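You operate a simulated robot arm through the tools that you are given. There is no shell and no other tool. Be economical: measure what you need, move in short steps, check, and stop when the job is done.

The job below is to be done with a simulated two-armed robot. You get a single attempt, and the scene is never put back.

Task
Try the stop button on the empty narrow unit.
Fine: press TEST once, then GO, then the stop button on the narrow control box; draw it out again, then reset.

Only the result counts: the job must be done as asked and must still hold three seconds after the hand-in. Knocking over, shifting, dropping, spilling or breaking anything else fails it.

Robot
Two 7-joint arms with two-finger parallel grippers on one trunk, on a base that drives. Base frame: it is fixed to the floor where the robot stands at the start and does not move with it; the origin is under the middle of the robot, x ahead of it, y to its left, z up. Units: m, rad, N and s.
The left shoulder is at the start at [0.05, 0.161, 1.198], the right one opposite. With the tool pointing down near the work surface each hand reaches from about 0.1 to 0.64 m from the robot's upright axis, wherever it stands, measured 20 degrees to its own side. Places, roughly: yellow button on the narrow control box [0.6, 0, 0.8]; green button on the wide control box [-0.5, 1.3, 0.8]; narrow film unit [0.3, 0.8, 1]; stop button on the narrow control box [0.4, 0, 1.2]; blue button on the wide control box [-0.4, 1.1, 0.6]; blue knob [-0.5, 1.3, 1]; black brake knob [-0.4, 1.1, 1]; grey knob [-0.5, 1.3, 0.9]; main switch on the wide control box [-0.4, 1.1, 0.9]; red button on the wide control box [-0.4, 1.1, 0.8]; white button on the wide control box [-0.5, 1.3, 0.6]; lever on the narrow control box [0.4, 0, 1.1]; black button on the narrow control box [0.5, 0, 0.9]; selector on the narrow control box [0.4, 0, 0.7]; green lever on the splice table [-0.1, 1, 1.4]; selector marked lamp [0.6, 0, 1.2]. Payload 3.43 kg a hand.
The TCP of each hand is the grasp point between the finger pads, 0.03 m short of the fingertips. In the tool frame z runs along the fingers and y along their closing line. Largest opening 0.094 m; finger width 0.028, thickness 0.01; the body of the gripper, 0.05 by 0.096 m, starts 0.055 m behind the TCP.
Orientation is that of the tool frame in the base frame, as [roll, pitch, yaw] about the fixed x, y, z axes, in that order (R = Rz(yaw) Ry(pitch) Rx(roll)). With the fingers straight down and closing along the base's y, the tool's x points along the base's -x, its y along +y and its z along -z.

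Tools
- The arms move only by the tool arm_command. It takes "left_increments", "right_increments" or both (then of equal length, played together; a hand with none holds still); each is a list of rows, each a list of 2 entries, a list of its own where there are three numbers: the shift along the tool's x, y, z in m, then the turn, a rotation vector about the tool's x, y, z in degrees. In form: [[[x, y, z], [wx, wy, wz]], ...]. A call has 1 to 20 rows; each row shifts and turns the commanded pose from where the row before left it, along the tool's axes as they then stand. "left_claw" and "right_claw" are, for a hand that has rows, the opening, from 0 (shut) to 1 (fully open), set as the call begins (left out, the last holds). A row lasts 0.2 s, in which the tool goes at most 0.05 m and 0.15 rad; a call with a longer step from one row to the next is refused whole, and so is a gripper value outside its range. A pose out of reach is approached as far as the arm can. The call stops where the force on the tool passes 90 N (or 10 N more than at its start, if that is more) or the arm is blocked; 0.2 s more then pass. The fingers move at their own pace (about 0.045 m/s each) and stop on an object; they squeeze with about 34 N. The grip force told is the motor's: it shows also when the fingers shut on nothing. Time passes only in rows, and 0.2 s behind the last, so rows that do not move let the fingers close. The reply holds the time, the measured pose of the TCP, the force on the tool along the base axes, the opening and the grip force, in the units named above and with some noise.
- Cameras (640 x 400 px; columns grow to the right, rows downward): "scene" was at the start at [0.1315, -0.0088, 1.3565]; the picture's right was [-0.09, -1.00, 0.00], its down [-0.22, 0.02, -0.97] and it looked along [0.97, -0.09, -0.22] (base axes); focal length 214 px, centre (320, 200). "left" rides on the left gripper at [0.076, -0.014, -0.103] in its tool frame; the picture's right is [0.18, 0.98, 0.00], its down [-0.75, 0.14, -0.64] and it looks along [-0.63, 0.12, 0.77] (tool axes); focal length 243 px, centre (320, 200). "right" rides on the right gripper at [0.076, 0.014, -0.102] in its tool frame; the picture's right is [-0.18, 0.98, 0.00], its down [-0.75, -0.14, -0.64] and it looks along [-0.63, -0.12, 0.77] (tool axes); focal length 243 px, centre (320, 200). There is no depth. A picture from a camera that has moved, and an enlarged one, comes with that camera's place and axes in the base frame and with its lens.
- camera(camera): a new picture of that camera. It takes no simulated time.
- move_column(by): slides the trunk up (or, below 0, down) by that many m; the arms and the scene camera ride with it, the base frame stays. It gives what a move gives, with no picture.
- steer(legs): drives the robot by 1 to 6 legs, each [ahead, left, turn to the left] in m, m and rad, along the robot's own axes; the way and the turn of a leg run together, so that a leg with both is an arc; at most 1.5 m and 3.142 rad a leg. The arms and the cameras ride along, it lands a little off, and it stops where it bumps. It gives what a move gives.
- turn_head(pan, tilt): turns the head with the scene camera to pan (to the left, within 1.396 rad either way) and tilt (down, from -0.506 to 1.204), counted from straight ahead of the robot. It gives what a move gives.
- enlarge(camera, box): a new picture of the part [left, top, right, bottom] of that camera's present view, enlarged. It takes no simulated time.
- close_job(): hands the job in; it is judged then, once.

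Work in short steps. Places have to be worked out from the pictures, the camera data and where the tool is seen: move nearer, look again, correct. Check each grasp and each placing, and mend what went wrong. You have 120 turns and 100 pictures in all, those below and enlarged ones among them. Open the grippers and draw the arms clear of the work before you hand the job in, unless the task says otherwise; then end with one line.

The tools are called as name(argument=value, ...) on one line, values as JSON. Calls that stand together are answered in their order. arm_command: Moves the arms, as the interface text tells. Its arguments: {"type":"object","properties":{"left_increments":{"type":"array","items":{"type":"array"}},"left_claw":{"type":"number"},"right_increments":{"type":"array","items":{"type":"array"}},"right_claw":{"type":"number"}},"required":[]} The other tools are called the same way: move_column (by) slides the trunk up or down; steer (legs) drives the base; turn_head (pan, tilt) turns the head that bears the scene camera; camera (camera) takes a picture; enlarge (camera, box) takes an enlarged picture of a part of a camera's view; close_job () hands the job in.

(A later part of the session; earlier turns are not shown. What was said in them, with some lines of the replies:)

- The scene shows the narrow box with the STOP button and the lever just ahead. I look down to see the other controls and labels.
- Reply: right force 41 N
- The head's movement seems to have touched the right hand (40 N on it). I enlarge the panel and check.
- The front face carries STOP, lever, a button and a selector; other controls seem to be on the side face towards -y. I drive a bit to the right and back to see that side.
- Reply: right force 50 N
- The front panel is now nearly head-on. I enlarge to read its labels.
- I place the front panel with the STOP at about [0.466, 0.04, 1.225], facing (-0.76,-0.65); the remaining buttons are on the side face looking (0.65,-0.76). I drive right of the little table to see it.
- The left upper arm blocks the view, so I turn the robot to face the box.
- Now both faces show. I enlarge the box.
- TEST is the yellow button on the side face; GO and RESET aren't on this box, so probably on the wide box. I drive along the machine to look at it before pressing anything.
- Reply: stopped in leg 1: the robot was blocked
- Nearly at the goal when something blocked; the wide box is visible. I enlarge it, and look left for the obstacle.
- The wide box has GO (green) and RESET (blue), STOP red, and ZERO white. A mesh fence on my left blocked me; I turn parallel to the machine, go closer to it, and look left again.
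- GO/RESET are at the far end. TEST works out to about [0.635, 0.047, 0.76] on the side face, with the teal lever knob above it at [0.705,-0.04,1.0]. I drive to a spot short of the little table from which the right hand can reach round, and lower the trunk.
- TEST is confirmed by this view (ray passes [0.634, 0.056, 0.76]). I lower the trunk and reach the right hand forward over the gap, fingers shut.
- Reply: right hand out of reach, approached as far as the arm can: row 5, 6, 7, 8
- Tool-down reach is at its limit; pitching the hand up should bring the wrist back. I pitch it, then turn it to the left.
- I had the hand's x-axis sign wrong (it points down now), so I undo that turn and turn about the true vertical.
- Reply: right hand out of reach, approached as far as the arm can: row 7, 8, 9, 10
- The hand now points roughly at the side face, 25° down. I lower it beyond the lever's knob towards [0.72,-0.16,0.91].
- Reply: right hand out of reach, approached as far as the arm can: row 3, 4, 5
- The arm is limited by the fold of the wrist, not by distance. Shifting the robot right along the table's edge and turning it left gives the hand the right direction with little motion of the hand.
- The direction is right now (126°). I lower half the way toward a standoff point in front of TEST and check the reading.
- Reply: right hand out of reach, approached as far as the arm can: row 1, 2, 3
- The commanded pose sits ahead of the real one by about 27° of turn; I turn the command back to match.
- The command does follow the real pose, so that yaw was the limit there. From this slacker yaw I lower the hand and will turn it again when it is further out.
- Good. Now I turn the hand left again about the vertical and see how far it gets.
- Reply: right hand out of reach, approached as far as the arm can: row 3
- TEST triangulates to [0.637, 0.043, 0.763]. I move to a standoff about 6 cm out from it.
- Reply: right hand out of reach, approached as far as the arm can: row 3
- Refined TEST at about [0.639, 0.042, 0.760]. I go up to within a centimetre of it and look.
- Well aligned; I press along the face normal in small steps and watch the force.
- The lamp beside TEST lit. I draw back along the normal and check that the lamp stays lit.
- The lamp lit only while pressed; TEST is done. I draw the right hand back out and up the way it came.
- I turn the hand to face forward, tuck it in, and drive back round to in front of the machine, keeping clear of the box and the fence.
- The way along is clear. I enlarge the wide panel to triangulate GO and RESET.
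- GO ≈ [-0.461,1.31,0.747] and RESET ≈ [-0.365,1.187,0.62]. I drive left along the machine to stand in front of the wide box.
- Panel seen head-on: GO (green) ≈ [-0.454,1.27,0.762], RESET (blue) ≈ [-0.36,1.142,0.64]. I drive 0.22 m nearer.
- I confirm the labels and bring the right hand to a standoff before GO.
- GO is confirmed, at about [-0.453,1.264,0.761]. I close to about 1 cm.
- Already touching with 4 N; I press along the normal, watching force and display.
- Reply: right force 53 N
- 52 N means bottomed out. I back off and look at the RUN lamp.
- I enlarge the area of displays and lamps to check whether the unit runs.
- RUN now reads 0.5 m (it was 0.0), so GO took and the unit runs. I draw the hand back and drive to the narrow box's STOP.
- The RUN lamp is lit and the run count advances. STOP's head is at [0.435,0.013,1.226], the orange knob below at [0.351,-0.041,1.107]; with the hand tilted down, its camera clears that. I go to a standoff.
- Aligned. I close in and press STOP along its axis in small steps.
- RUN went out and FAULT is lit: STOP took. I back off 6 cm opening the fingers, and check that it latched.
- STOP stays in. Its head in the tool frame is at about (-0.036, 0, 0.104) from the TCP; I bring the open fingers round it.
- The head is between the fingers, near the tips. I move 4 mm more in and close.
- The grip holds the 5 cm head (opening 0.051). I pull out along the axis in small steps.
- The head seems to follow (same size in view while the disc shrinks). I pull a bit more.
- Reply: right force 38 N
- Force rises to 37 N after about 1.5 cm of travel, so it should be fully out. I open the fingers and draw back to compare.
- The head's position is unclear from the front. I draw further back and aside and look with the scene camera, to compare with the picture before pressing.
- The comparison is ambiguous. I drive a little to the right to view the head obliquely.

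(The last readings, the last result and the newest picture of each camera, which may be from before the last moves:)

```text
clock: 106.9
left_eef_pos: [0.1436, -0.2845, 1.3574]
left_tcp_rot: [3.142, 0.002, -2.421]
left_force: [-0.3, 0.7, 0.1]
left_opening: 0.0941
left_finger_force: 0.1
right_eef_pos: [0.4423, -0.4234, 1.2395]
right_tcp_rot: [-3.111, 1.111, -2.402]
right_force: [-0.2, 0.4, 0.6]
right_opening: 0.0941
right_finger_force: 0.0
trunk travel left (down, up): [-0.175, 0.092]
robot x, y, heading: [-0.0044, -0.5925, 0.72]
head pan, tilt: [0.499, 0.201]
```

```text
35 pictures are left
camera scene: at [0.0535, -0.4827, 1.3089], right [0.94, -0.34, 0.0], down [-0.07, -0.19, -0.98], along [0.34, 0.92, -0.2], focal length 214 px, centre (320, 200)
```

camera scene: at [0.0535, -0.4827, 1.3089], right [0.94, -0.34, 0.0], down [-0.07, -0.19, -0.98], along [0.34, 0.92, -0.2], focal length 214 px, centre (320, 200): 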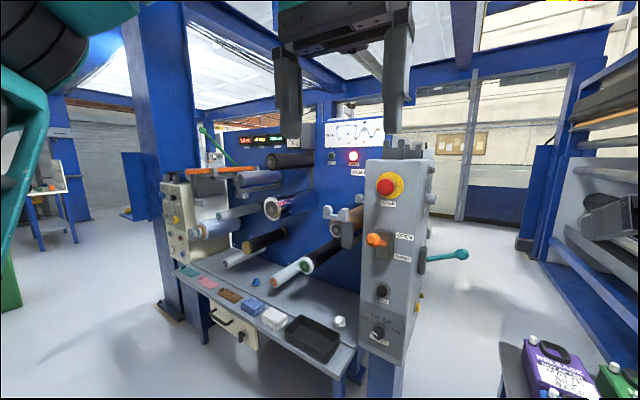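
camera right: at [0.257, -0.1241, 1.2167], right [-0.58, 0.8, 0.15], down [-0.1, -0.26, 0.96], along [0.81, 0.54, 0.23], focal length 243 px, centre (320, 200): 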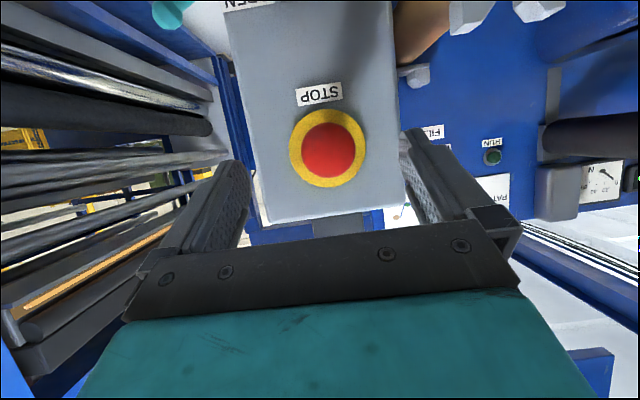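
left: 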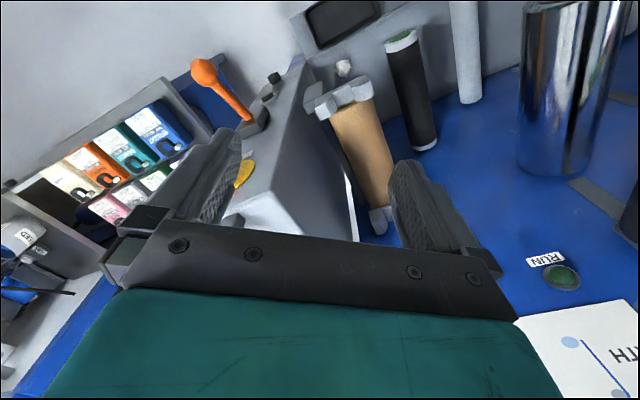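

enlarge(camera="scene", box=[355, 150, 435, 220])

```text
5.71 times, centred on (395, 185) of scene
camera zoom: at [0.0535, -0.4827, 1.3089], right [0.94, -0.34, 0.0], down [-0.07, -0.19, -0.98], along [0.34, 0.92, -0.2], focal length 1226 px, centre (-109, 286)
```

zoom: 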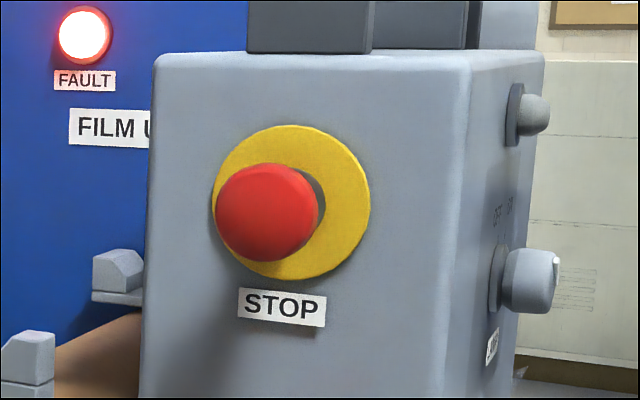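

The collar shows behind the head and it stands about 5 cm proud, like before pressing: it is out. FAULT stays lit until reset. I shut the fingers, drive back to the wide box and lower the trunk.

arm_command(right_increments=[[[0, 0, 0], [0, 0, 0]], [[0, 0, 0], [0, 0, 0]], [[0, 0, 0], [0, 0, 0]], [[0, 0, 0], [0, 0, 0]], [[0, 0, 0], [0, 0, 0]]], right_claw=0)

steer(legs=[[0, 0.85, 0], [0, 0.85, 0], [0.2, 0, 0]])

move_column(by=-0.17)

turn_head(pan=0, tilt=0.5)

camera(camera="scene")

camera(camera="right")

```text
clock: 108.1
left_eef_pos: [0.143, -0.2853, 1.3564]
left_tcp_rot: [3.141, 0.002, -2.42]
left_force: [0.2, 0.1, 0.1]
left_opening: 0.0938
left_finger_force: 0.1
right_eef_pos: [0.4428, -0.4234, 1.2402]
right_tcp_rot: [-3.111, 1.112, -2.404]
right_force: [-0.3, 0.3, 0.8]
right_opening: 0.0002
right_finger_force: 10.4
trunk travel left (down, up): [-0.175, 0.092]
robot x, y, heading: [-0.0054, -0.596, 0.721]
head pan, tilt: [0.499, 0.201]
```

```text
clock: 117.9
left_eef_pos: [-0.834, 1.1312, 1.3579]
left_tcp_rot: [3.141, 0.002, -2.418]
left_force: [0.6, 0.3, 0.6]
left_opening: 0.0939
left_finger_force: 0.0
right_eef_pos: [-0.5361, 0.9918, 1.2402]
right_tcp_rot: [-3.111, 1.109, -2.397]
right_force: [0.1, 0.3, 0.1]
right_opening: 0.0
right_finger_force: 32.9
trunk travel left (down, up): [-0.175, 0.092]
robot x, y, heading: [-0.9852, 0.8172, 0.719]
head pan, tilt: [0.499, 0.201]
```

```text
clock: 119.9
left_eef_pos: [-0.8357, 1.1302, 1.1871]
left_tcp_rot: [-3.14, 0.001, -2.416]
left_force: [-0.6, 0.3, 0.4]
left_opening: 0.0938
left_finger_force: 0.0
right_eef_pos: [-0.5368, 0.9912, 1.0711]
right_tcp_rot: [-3.112, 1.111, -2.398]
right_force: [0.0, 0.0, 0.4]
right_opening: 0.0
right_finger_force: 33.1
trunk travel left (down, up): [-0.005, 0.262]
robot x, y, heading: [-0.9876, 0.8154, 0.726]
head pan, tilt: [0.499, 0.201]
```

```text
clock: 120.8
left_eef_pos: [-0.8353, 1.1297, 1.1876]
left_tcp_rot: [3.141, 0.0, -2.418]
left_force: [-0.8, 0.0, -0.3]
left_opening: 0.0939
left_finger_force: 0.0
right_eef_pos: [-0.5363, 0.9922, 1.0695]
right_tcp_rot: [-3.111, 1.111, -2.397]
right_force: [0.0, 0.2, 0.4]
right_opening: 0.0003
right_finger_force: 33.0
trunk travel left (down, up): [-0.005, 0.262]
robot x, y, heading: [-0.9795, 0.8167, 0.725]
head pan, tilt: [0.0, 0.499]
```

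```text
33 pictures are left
camera scene: at [-0.8889, 0.9042, 1.1112], right [0.66, -0.75, 0.0], down [-0.36, -0.32, -0.88], along [0.66, 0.58, -0.48], focal length 214 px, centre (320, 200)
```

scene: 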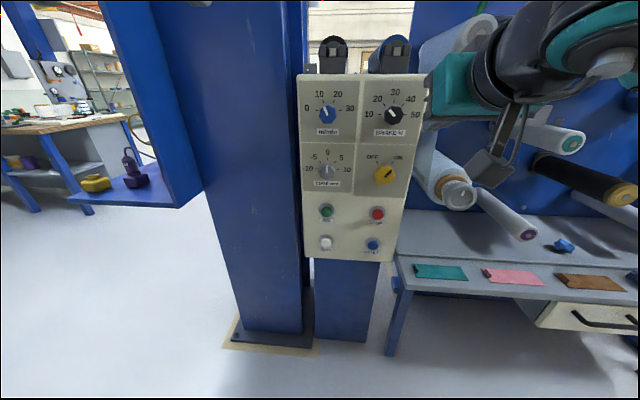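

```text
32 pictures are left
camera right: at [-0.6402, 0.9196, 1.0465], right [-0.58, 0.8, 0.15], down [-0.1, -0.26, 0.96], along [0.81, 0.55, 0.23], focal length 243 px, centre (320, 200)
```

right: 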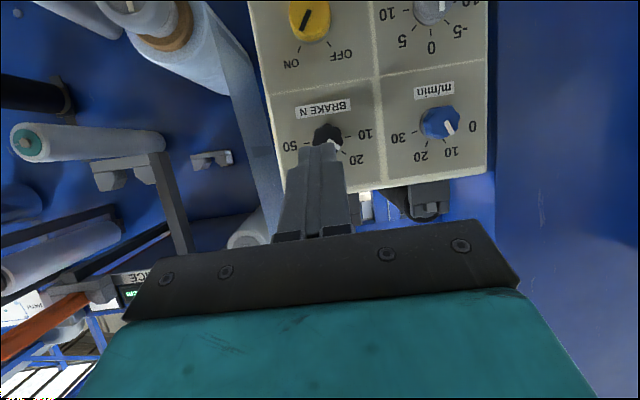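

RESET re-measured at about [-0.359,1.139,0.639], right below the hand's line. I lower the hand to a standoff in front of it.

arm_command(right_increments=[[[0.0306, -0.001, 0.0322], [0, 0, 0]], [[0.0306, -0.001, 0.0322], [0, 0, 0]], [[0.0306, -0.001, 0.0322], [0, 0, 0]], [[0.0306, -0.001, 0.0322], [0, 0, 0]], [[0.0306, -0.001, 0.0322], [0, 0, 0]], [[0.0306, -0.001, 0.0322], [0, 0, 0]], [[0.0306, -0.001, 0.0322], [0, 0, 0]], [[0.0306, -0.001, 0.0322], [0, 0, 0]], [[0.0306, -0.001, 0.0322], [0, 0, 0]]])

camera(camera="right")

camera(camera="scene")

```text
clock: 122.8
left_eef_pos: [-0.8349, 1.13, 1.1868]
left_tcp_rot: [-3.14, 0.002, -2.419]
left_force: [-0.2, -0.1, -0.1]
left_opening: 0.0938
left_finger_force: 0.0
right_eef_pos: [-0.4632, 1.0605, 0.7887]
right_tcp_rot: [-3.134, 1.097, -2.409]
right_force: [0.9, -1.2, 0.3]
right_opening: 0.0
right_finger_force: 33.3
right hand out of reach, approached as far as the arm can: row 7, 8, 9
trunk travel left (down, up): [-0.005, 0.262]
robot x, y, heading: [-0.9868, 0.8191, 0.727]
head pan, tilt: [0.0, 0.499]
```

```text
31 pictures are left
camera right: at [-0.5654, 0.9871, 0.768], right [-0.59, 0.79, 0.16], down [-0.08, -0.26, 0.96], along [0.8, 0.56, 0.21], focal length 243 px, centre (320, 200)
```

right: 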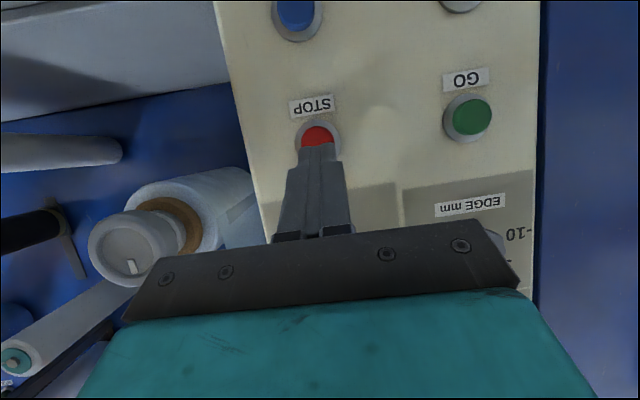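

```text
30 pictures are left
camera scene: at [-0.8886, 0.904, 1.1112], right [0.66, -0.75, 0.0], down [-0.36, -0.32, -0.88], along [0.66, 0.58, -0.48], focal length 214 px, centre (320, 200)
```

scene: 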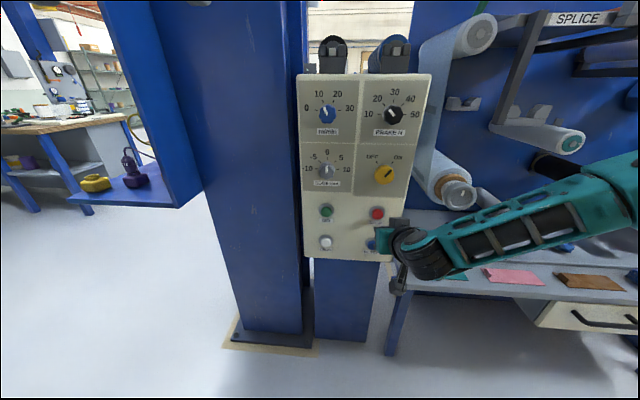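

The arm reaches a wrist limit there; a steeper hand should help, so I tilt it 24° further down and continue downward.

arm_command(right_increments=[[[-0.005, 0, -0.012], [0, 8, 0]], [[0, 0, 0], [0, 8, 0]], [[0, 0, 0], [0, 8, 0]]])

```text
clock: 123.6
left_eef_pos: [-0.836, 1.1296, 1.1873]
left_tcp_rot: [3.142, 0.002, -2.419]
left_force: [0.6, 0.1, 0.0]
left_opening: 0.0937
left_finger_force: 0.0
right_eef_pos: [-0.4719, 1.0553, 0.7991]
right_tcp_rot: [-3.127, 0.691, -2.414]
right_force: [0.4, 0.0, 0.3]
right_opening: 0.0
right_finger_force: 32.7
trunk travel left (down, up): [-0.005, 0.262]
robot x, y, heading: [-0.9858, 0.8167, 0.724]
head pan, tilt: [0.0, 0.499]
```

arm_command(right_increments=[[[0.0095, -0.0029, 0.0395], [0, 0, 0]], [[0.0095, -0.0029, 0.0395], [0, 0, 0]], [[0.0095, -0.0029, 0.0395], [0, 0, 0]], [[0.0095, -0.0029, 0.0395], [0, 0, 0]]])

camera(camera="right")

camera(camera="scene")

```text
clock: 124.6
left_eef_pos: [-0.8359, 1.1299, 1.1879]
left_tcp_rot: [3.141, 0.002, -2.417]
left_force: [-0.4, -0.6, 0.4]
left_opening: 0.094
left_finger_force: 0.0
right_eef_pos: [-0.4053, 1.0935, 0.6528]
right_tcp_rot: [-3.123, 0.692, -2.414]
right_force: [-0.3, -0.1, 1.3]
right_opening: 0.0002
right_finger_force: 32.7
trunk travel left (down, up): [-0.005, 0.262]
robot x, y, heading: [-0.9816, 0.8197, 0.723]
head pan, tilt: [0.0, 0.499]
```

```text
29 pictures are left
camera right: at [-0.5079, 1.0221, 0.6831], right [-0.54, 0.84, 0.1], down [0.21, 0.01, 0.98], along [0.81, 0.55, -0.19], focal length 243 px, centre (320, 200)
```

right: 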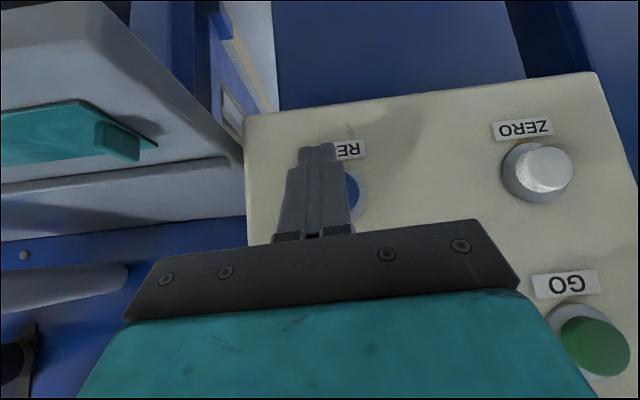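

```text
28 pictures are left
camera scene: at [-0.8887, 0.9042, 1.1112], right [0.66, -0.75, 0.0], down [-0.36, -0.32, -0.88], along [0.66, 0.58, -0.48], focal length 214 px, centre (320, 200)
```

scene: 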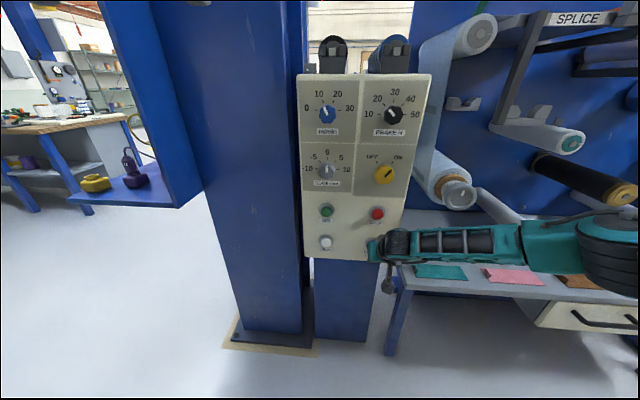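

The cap is just behind the fingertips, about 5 mm to their right. I approach along the normal with small steps.

arm_command(right_increments=[[[-0.012, 0.0025, 0.0085], [0, 0, 0]], [[-0.012, 0.0025, 0.0085], [0, 0, 0]], [[-0.0031, 0, 0.0025], [0, 0, 0]], [[-0.0031, 0, 0.0025], [0, 0, 0]]])

camera(camera="right")

```text
clock: 125.6
left_eef_pos: [-0.8381, 1.1279, 1.1878]
left_tcp_rot: [-3.14, 0.004, -2.417]
left_force: [0.5, -0.3, 0.0]
left_opening: 0.094
left_finger_force: 0.1
right_eef_pos: [-0.3844, 1.1176, 0.6551]
right_tcp_rot: [-3.124, 0.688, -2.416]
right_force: [-25.6, -28.3, 8.2]
right_opening: 0.0
right_finger_force: 33.3
trunk travel left (down, up): [-0.005, 0.262]
robot x, y, heading: [-0.9861, 0.8189, 0.721]
head pan, tilt: [0.0, 0.499]
```

```text
27 pictures are left
camera right: at [-0.4873, 1.0471, 0.6851], right [-0.54, 0.84, 0.1], down [0.22, 0.02, 0.98], along [0.81, 0.55, -0.19], focal length 243 px, centre (320, 200)
```

right: 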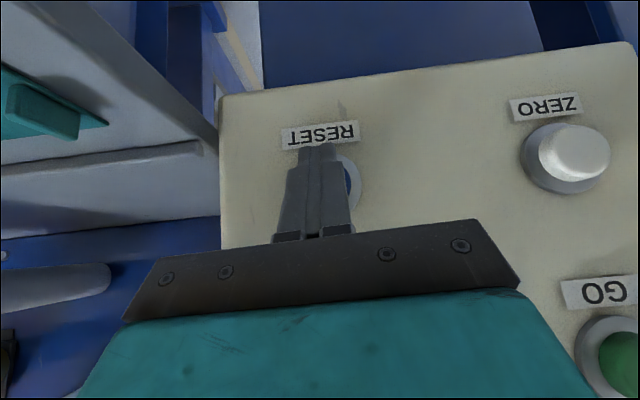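

39 N on contact — the button is likely bottomed. I back off and check the FAULT lamp and the cap.

arm_command(right_increments=[[[0.02, 0, -0.0165], [0, 0, 0]], [[0.02, 0, -0.0165], [0, 0, 0]]])

turn_head(pan=-0.75, tilt=0.0)

camera(camera="scene")

enlarge(camera="scene", box=[230, 120, 430, 240])

```text
clock: 126.2
left_eef_pos: [-0.8356, 1.1295, 1.1866]
left_tcp_rot: [3.14, 0.001, -2.416]
left_force: [0.7, -0.9, 0.0]
left_opening: 0.0941
left_finger_force: 0.0
right_eef_pos: [-0.4204, 1.087, 0.6575]
right_tcp_rot: [-3.125, 0.698, -2.415]
right_force: [0.2, 0.9, 0.7]
right_opening: 0.0
right_finger_force: 33.3
trunk travel left (down, up): [-0.005, 0.262]
robot x, y, heading: [-0.9844, 0.8208, 0.722]
head pan, tilt: [0.0, 0.499]
```

```text
clock: 127.3
left_eef_pos: [-0.8371, 1.1299, 1.1875]
left_tcp_rot: [3.141, 0.001, -2.416]
left_force: [0.0, -0.1, 0.4]
left_opening: 0.094
left_finger_force: 0.2
right_eef_pos: [-0.4218, 1.0863, 0.6549]
right_tcp_rot: [-3.125, 0.692, -2.413]
right_force: [-0.2, 1.2, 0.3]
right_opening: 0.0
right_finger_force: 32.9
trunk travel left (down, up): [-0.005, 0.262]
robot x, y, heading: [-0.9867, 0.816, 0.726]
head pan, tilt: [-0.75, 0.0]
```

```text
26 pictures are left
camera scene: at [-0.867, 0.8416, 1.1573], right [-0.03, -1.0, 0.0], down [0.0, 0.0, -1.0], along [1.0, -0.03, 0.0], focal length 214 px, centre (320, 200)
```

scene: 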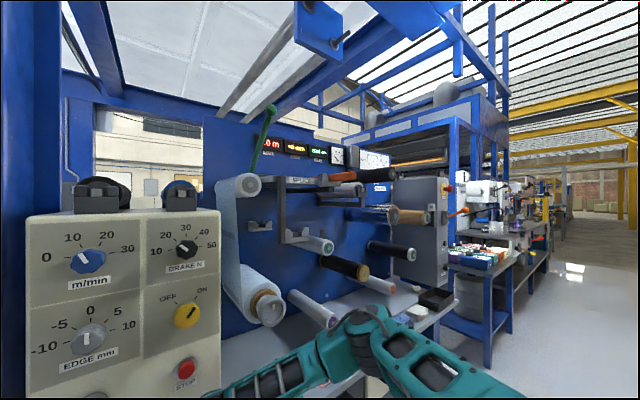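

```text
3.20 times, centred on (330, 180) of scene
camera zoom: at [-0.867, 0.8416, 1.1573], right [-0.03, -1.0, 0.0], down [0.0, 0.0, -1.0], along [1.0, -0.03, 0.0], focal length 686 px, centre (288, 264)
```

zoom: 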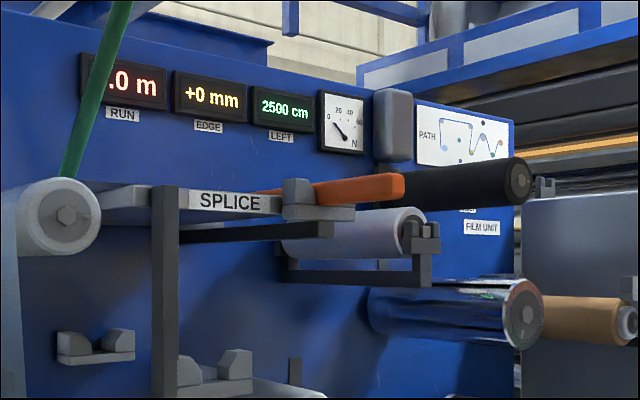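

The lamp is hidden behind a roll from here. I raise the hand back out and drive partway right to see the FAULT lamp.

arm_command(right_increments=[[[-0.0095, 0.0029, -0.0395], [0, 0, 0]], [[-0.0095, 0.0029, -0.0395], [0, 0, 0]], [[-0.0095, 0.0029, -0.0395], [0, 0, 0]], [[-0.0095, 0.0029, -0.0395], [0, 0, 0]], [[-0.015, 0, -0.0395], [0, 0, 0]], [[-0.015, 0, -0.0395], [0, 0, 0]], [[-0.015, 0, -0.0395], [0, 0, 0]], [[-0.015, 0, -0.0395], [0, 0, 0]]])

steer(legs=[[-0.18, 0, 0], [0, -0.8, 0]])

turn_head(pan=0, tilt=0.1)

camera(camera="scene")

```text
clock: 129.1
left_eef_pos: [-0.8365, 1.1286, 1.1874]
left_tcp_rot: [-3.14, 0.001, -2.418]
left_force: [0.0, -0.2, 0.4]
left_opening: 0.094
left_finger_force: 0.1
right_eef_pos: [-0.5299, 1.0132, 0.9598]
right_tcp_rot: [-3.123, 0.692, -2.414]
right_force: [-0.2, -0.5, 0.3]
right_opening: 0.0
right_finger_force: 32.7
trunk travel left (down, up): [-0.005, 0.262]
robot x, y, heading: [-0.9855, 0.8229, 0.724]
head pan, tilt: [-0.75, 0.0]
```

```text
clock: 134.5
left_eef_pos: [-0.4455, 0.4189, 1.187]
left_tcp_rot: [3.141, 0.0, -2.404]
left_force: [0.0, -0.4, 0.7]
left_opening: 0.0941
left_finger_force: 0.1
right_eef_pos: [-0.1375, 0.3096, 0.9601]
right_tcp_rot: [-3.124, 0.692, -2.402]
right_force: [-0.6, -0.6, 0.9]
right_opening: 0.0001
right_finger_force: 32.4
trunk travel left (down, up): [-0.005, 0.262]
robot x, y, heading: [-0.5938, 0.1078, 0.737]
head pan, tilt: [-0.75, 0.0]
```

```text
clock: 135.6
left_eef_pos: [-0.4469, 0.4192, 1.1876]
left_tcp_rot: [-3.141, 0.002, -2.406]
left_force: [0.0, 0.1, -0.7]
left_opening: 0.0939
left_finger_force: 0.0
right_eef_pos: [-0.1378, 0.309, 0.9598]
right_tcp_rot: [-3.122, 0.692, -2.402]
right_force: [-0.3, 0.5, 0.9]
right_opening: 0.0
right_finger_force: 32.7
trunk travel left (down, up): [-0.005, 0.262]
robot x, y, heading: [-0.5929, 0.1051, 0.733]
head pan, tilt: [0.0, 0.099]
```

```text
24 pictures are left
camera scene: at [-0.4958, 0.1947, 1.1483], right [0.67, -0.74, 0.0], down [-0.07, -0.07, -1.0], along [0.74, 0.67, -0.1], focal length 214 px, centre (320, 200)
```

scene: 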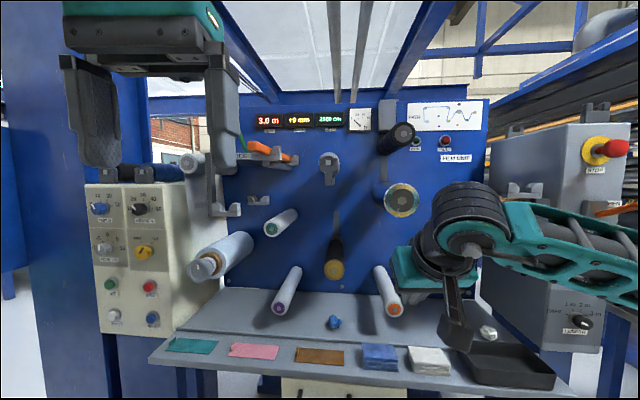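

enlarge(camera="scene", box=[400, 90, 500, 170])

enlarge(camera="scene", box=[540, 110, 640, 220])

enlarge(camera="scene", box=[80, 180, 200, 340])

```text
5.00 times, centred on (450, 130) of scene
camera zoom: at [-0.4958, 0.1947, 1.1483], right [0.67, -0.74, 0.0], down [-0.07, -0.07, -1.0], along [0.74, 0.67, -0.1], focal length 1072 px, centre (-330, 550)
```

zoom: 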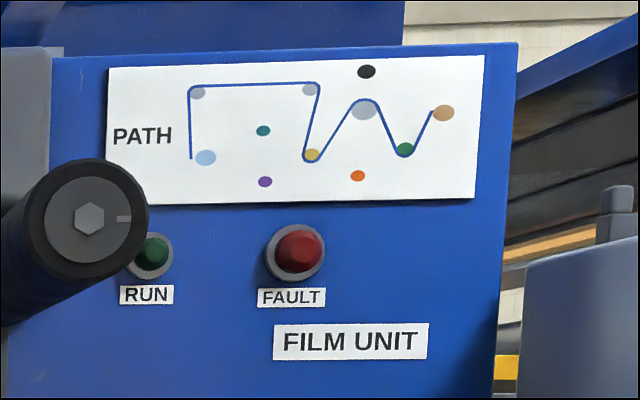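

```text
3.64 times, centred on (590, 165) of scene
camera zoom: at [-0.4958, 0.1947, 1.1483], right [0.67, -0.74, 0.0], down [-0.07, -0.07, -1.0], along [0.74, 0.67, -0.1], focal length 780 px, centre (-662, 327)
```

zoom: 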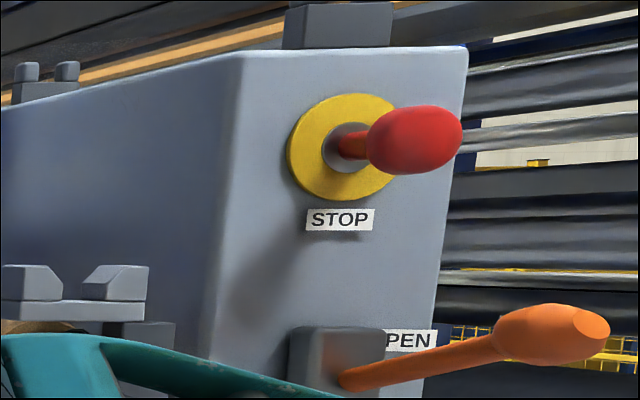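

```text
2.50 times, centred on (140, 260) of scene
camera zoom: at [-0.4958, 0.1947, 1.1483], right [0.67, -0.74, 0.0], down [-0.07, -0.07, -1.0], along [0.74, 0.67, -0.1], focal length 536 px, centre (770, 50)
```

zoom: 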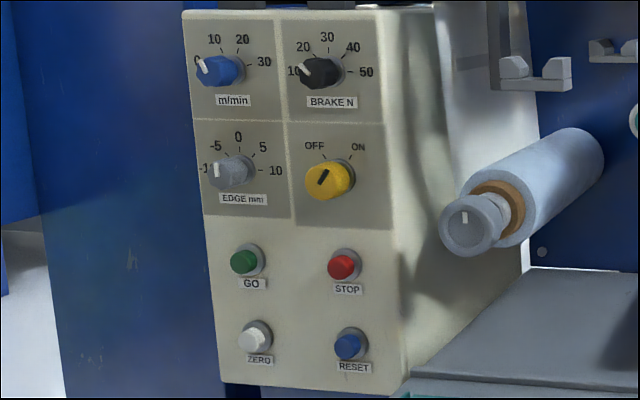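

FAULT is out, STOP stands fully out with its stem showing, and RUN is off: all done. I open the right gripper, clear of everything, and hand in.

arm_command(right_increments=[[[0, 0, -0.02], [0, 0, 0]], [[0, 0, 0], [0, 0, 0]], [[0, 0, 0], [0, 0, 0]], [[0, 0, 0], [0, 0, 0]], [[0, 0, 0], [0, 0, 0]], [[0, 0, 0], [0, 0, 0]]], right_claw=1)

close_job()

```text
clock: 137.0
left_eef_pos: [-0.4453, 0.4199, 1.1878]
left_tcp_rot: [-3.139, 0.0, -2.405]
left_force: [0.1, 0.1, 0.5]
left_opening: 0.094
left_finger_force: 0.0
right_eef_pos: [-0.149, 0.3004, 0.9762]
right_tcp_rot: [-3.124, 0.692, -2.4]
right_force: [0.2, -0.3, 0.2]
right_opening: 0.094
right_finger_force: 0.0
trunk travel left (down, up): [-0.005, 0.262]
robot x, y, heading: [-0.5946, 0.1073, 0.74]
head pan, tilt: [0.0, 0.099]
```

```text
The job is handed in.
```

I pressed TEST, GO and the narrow box's STOP in that order, drew STOP out again and pressed RESET; the RUN and FAULT lamps are both off, and the job is handed in.
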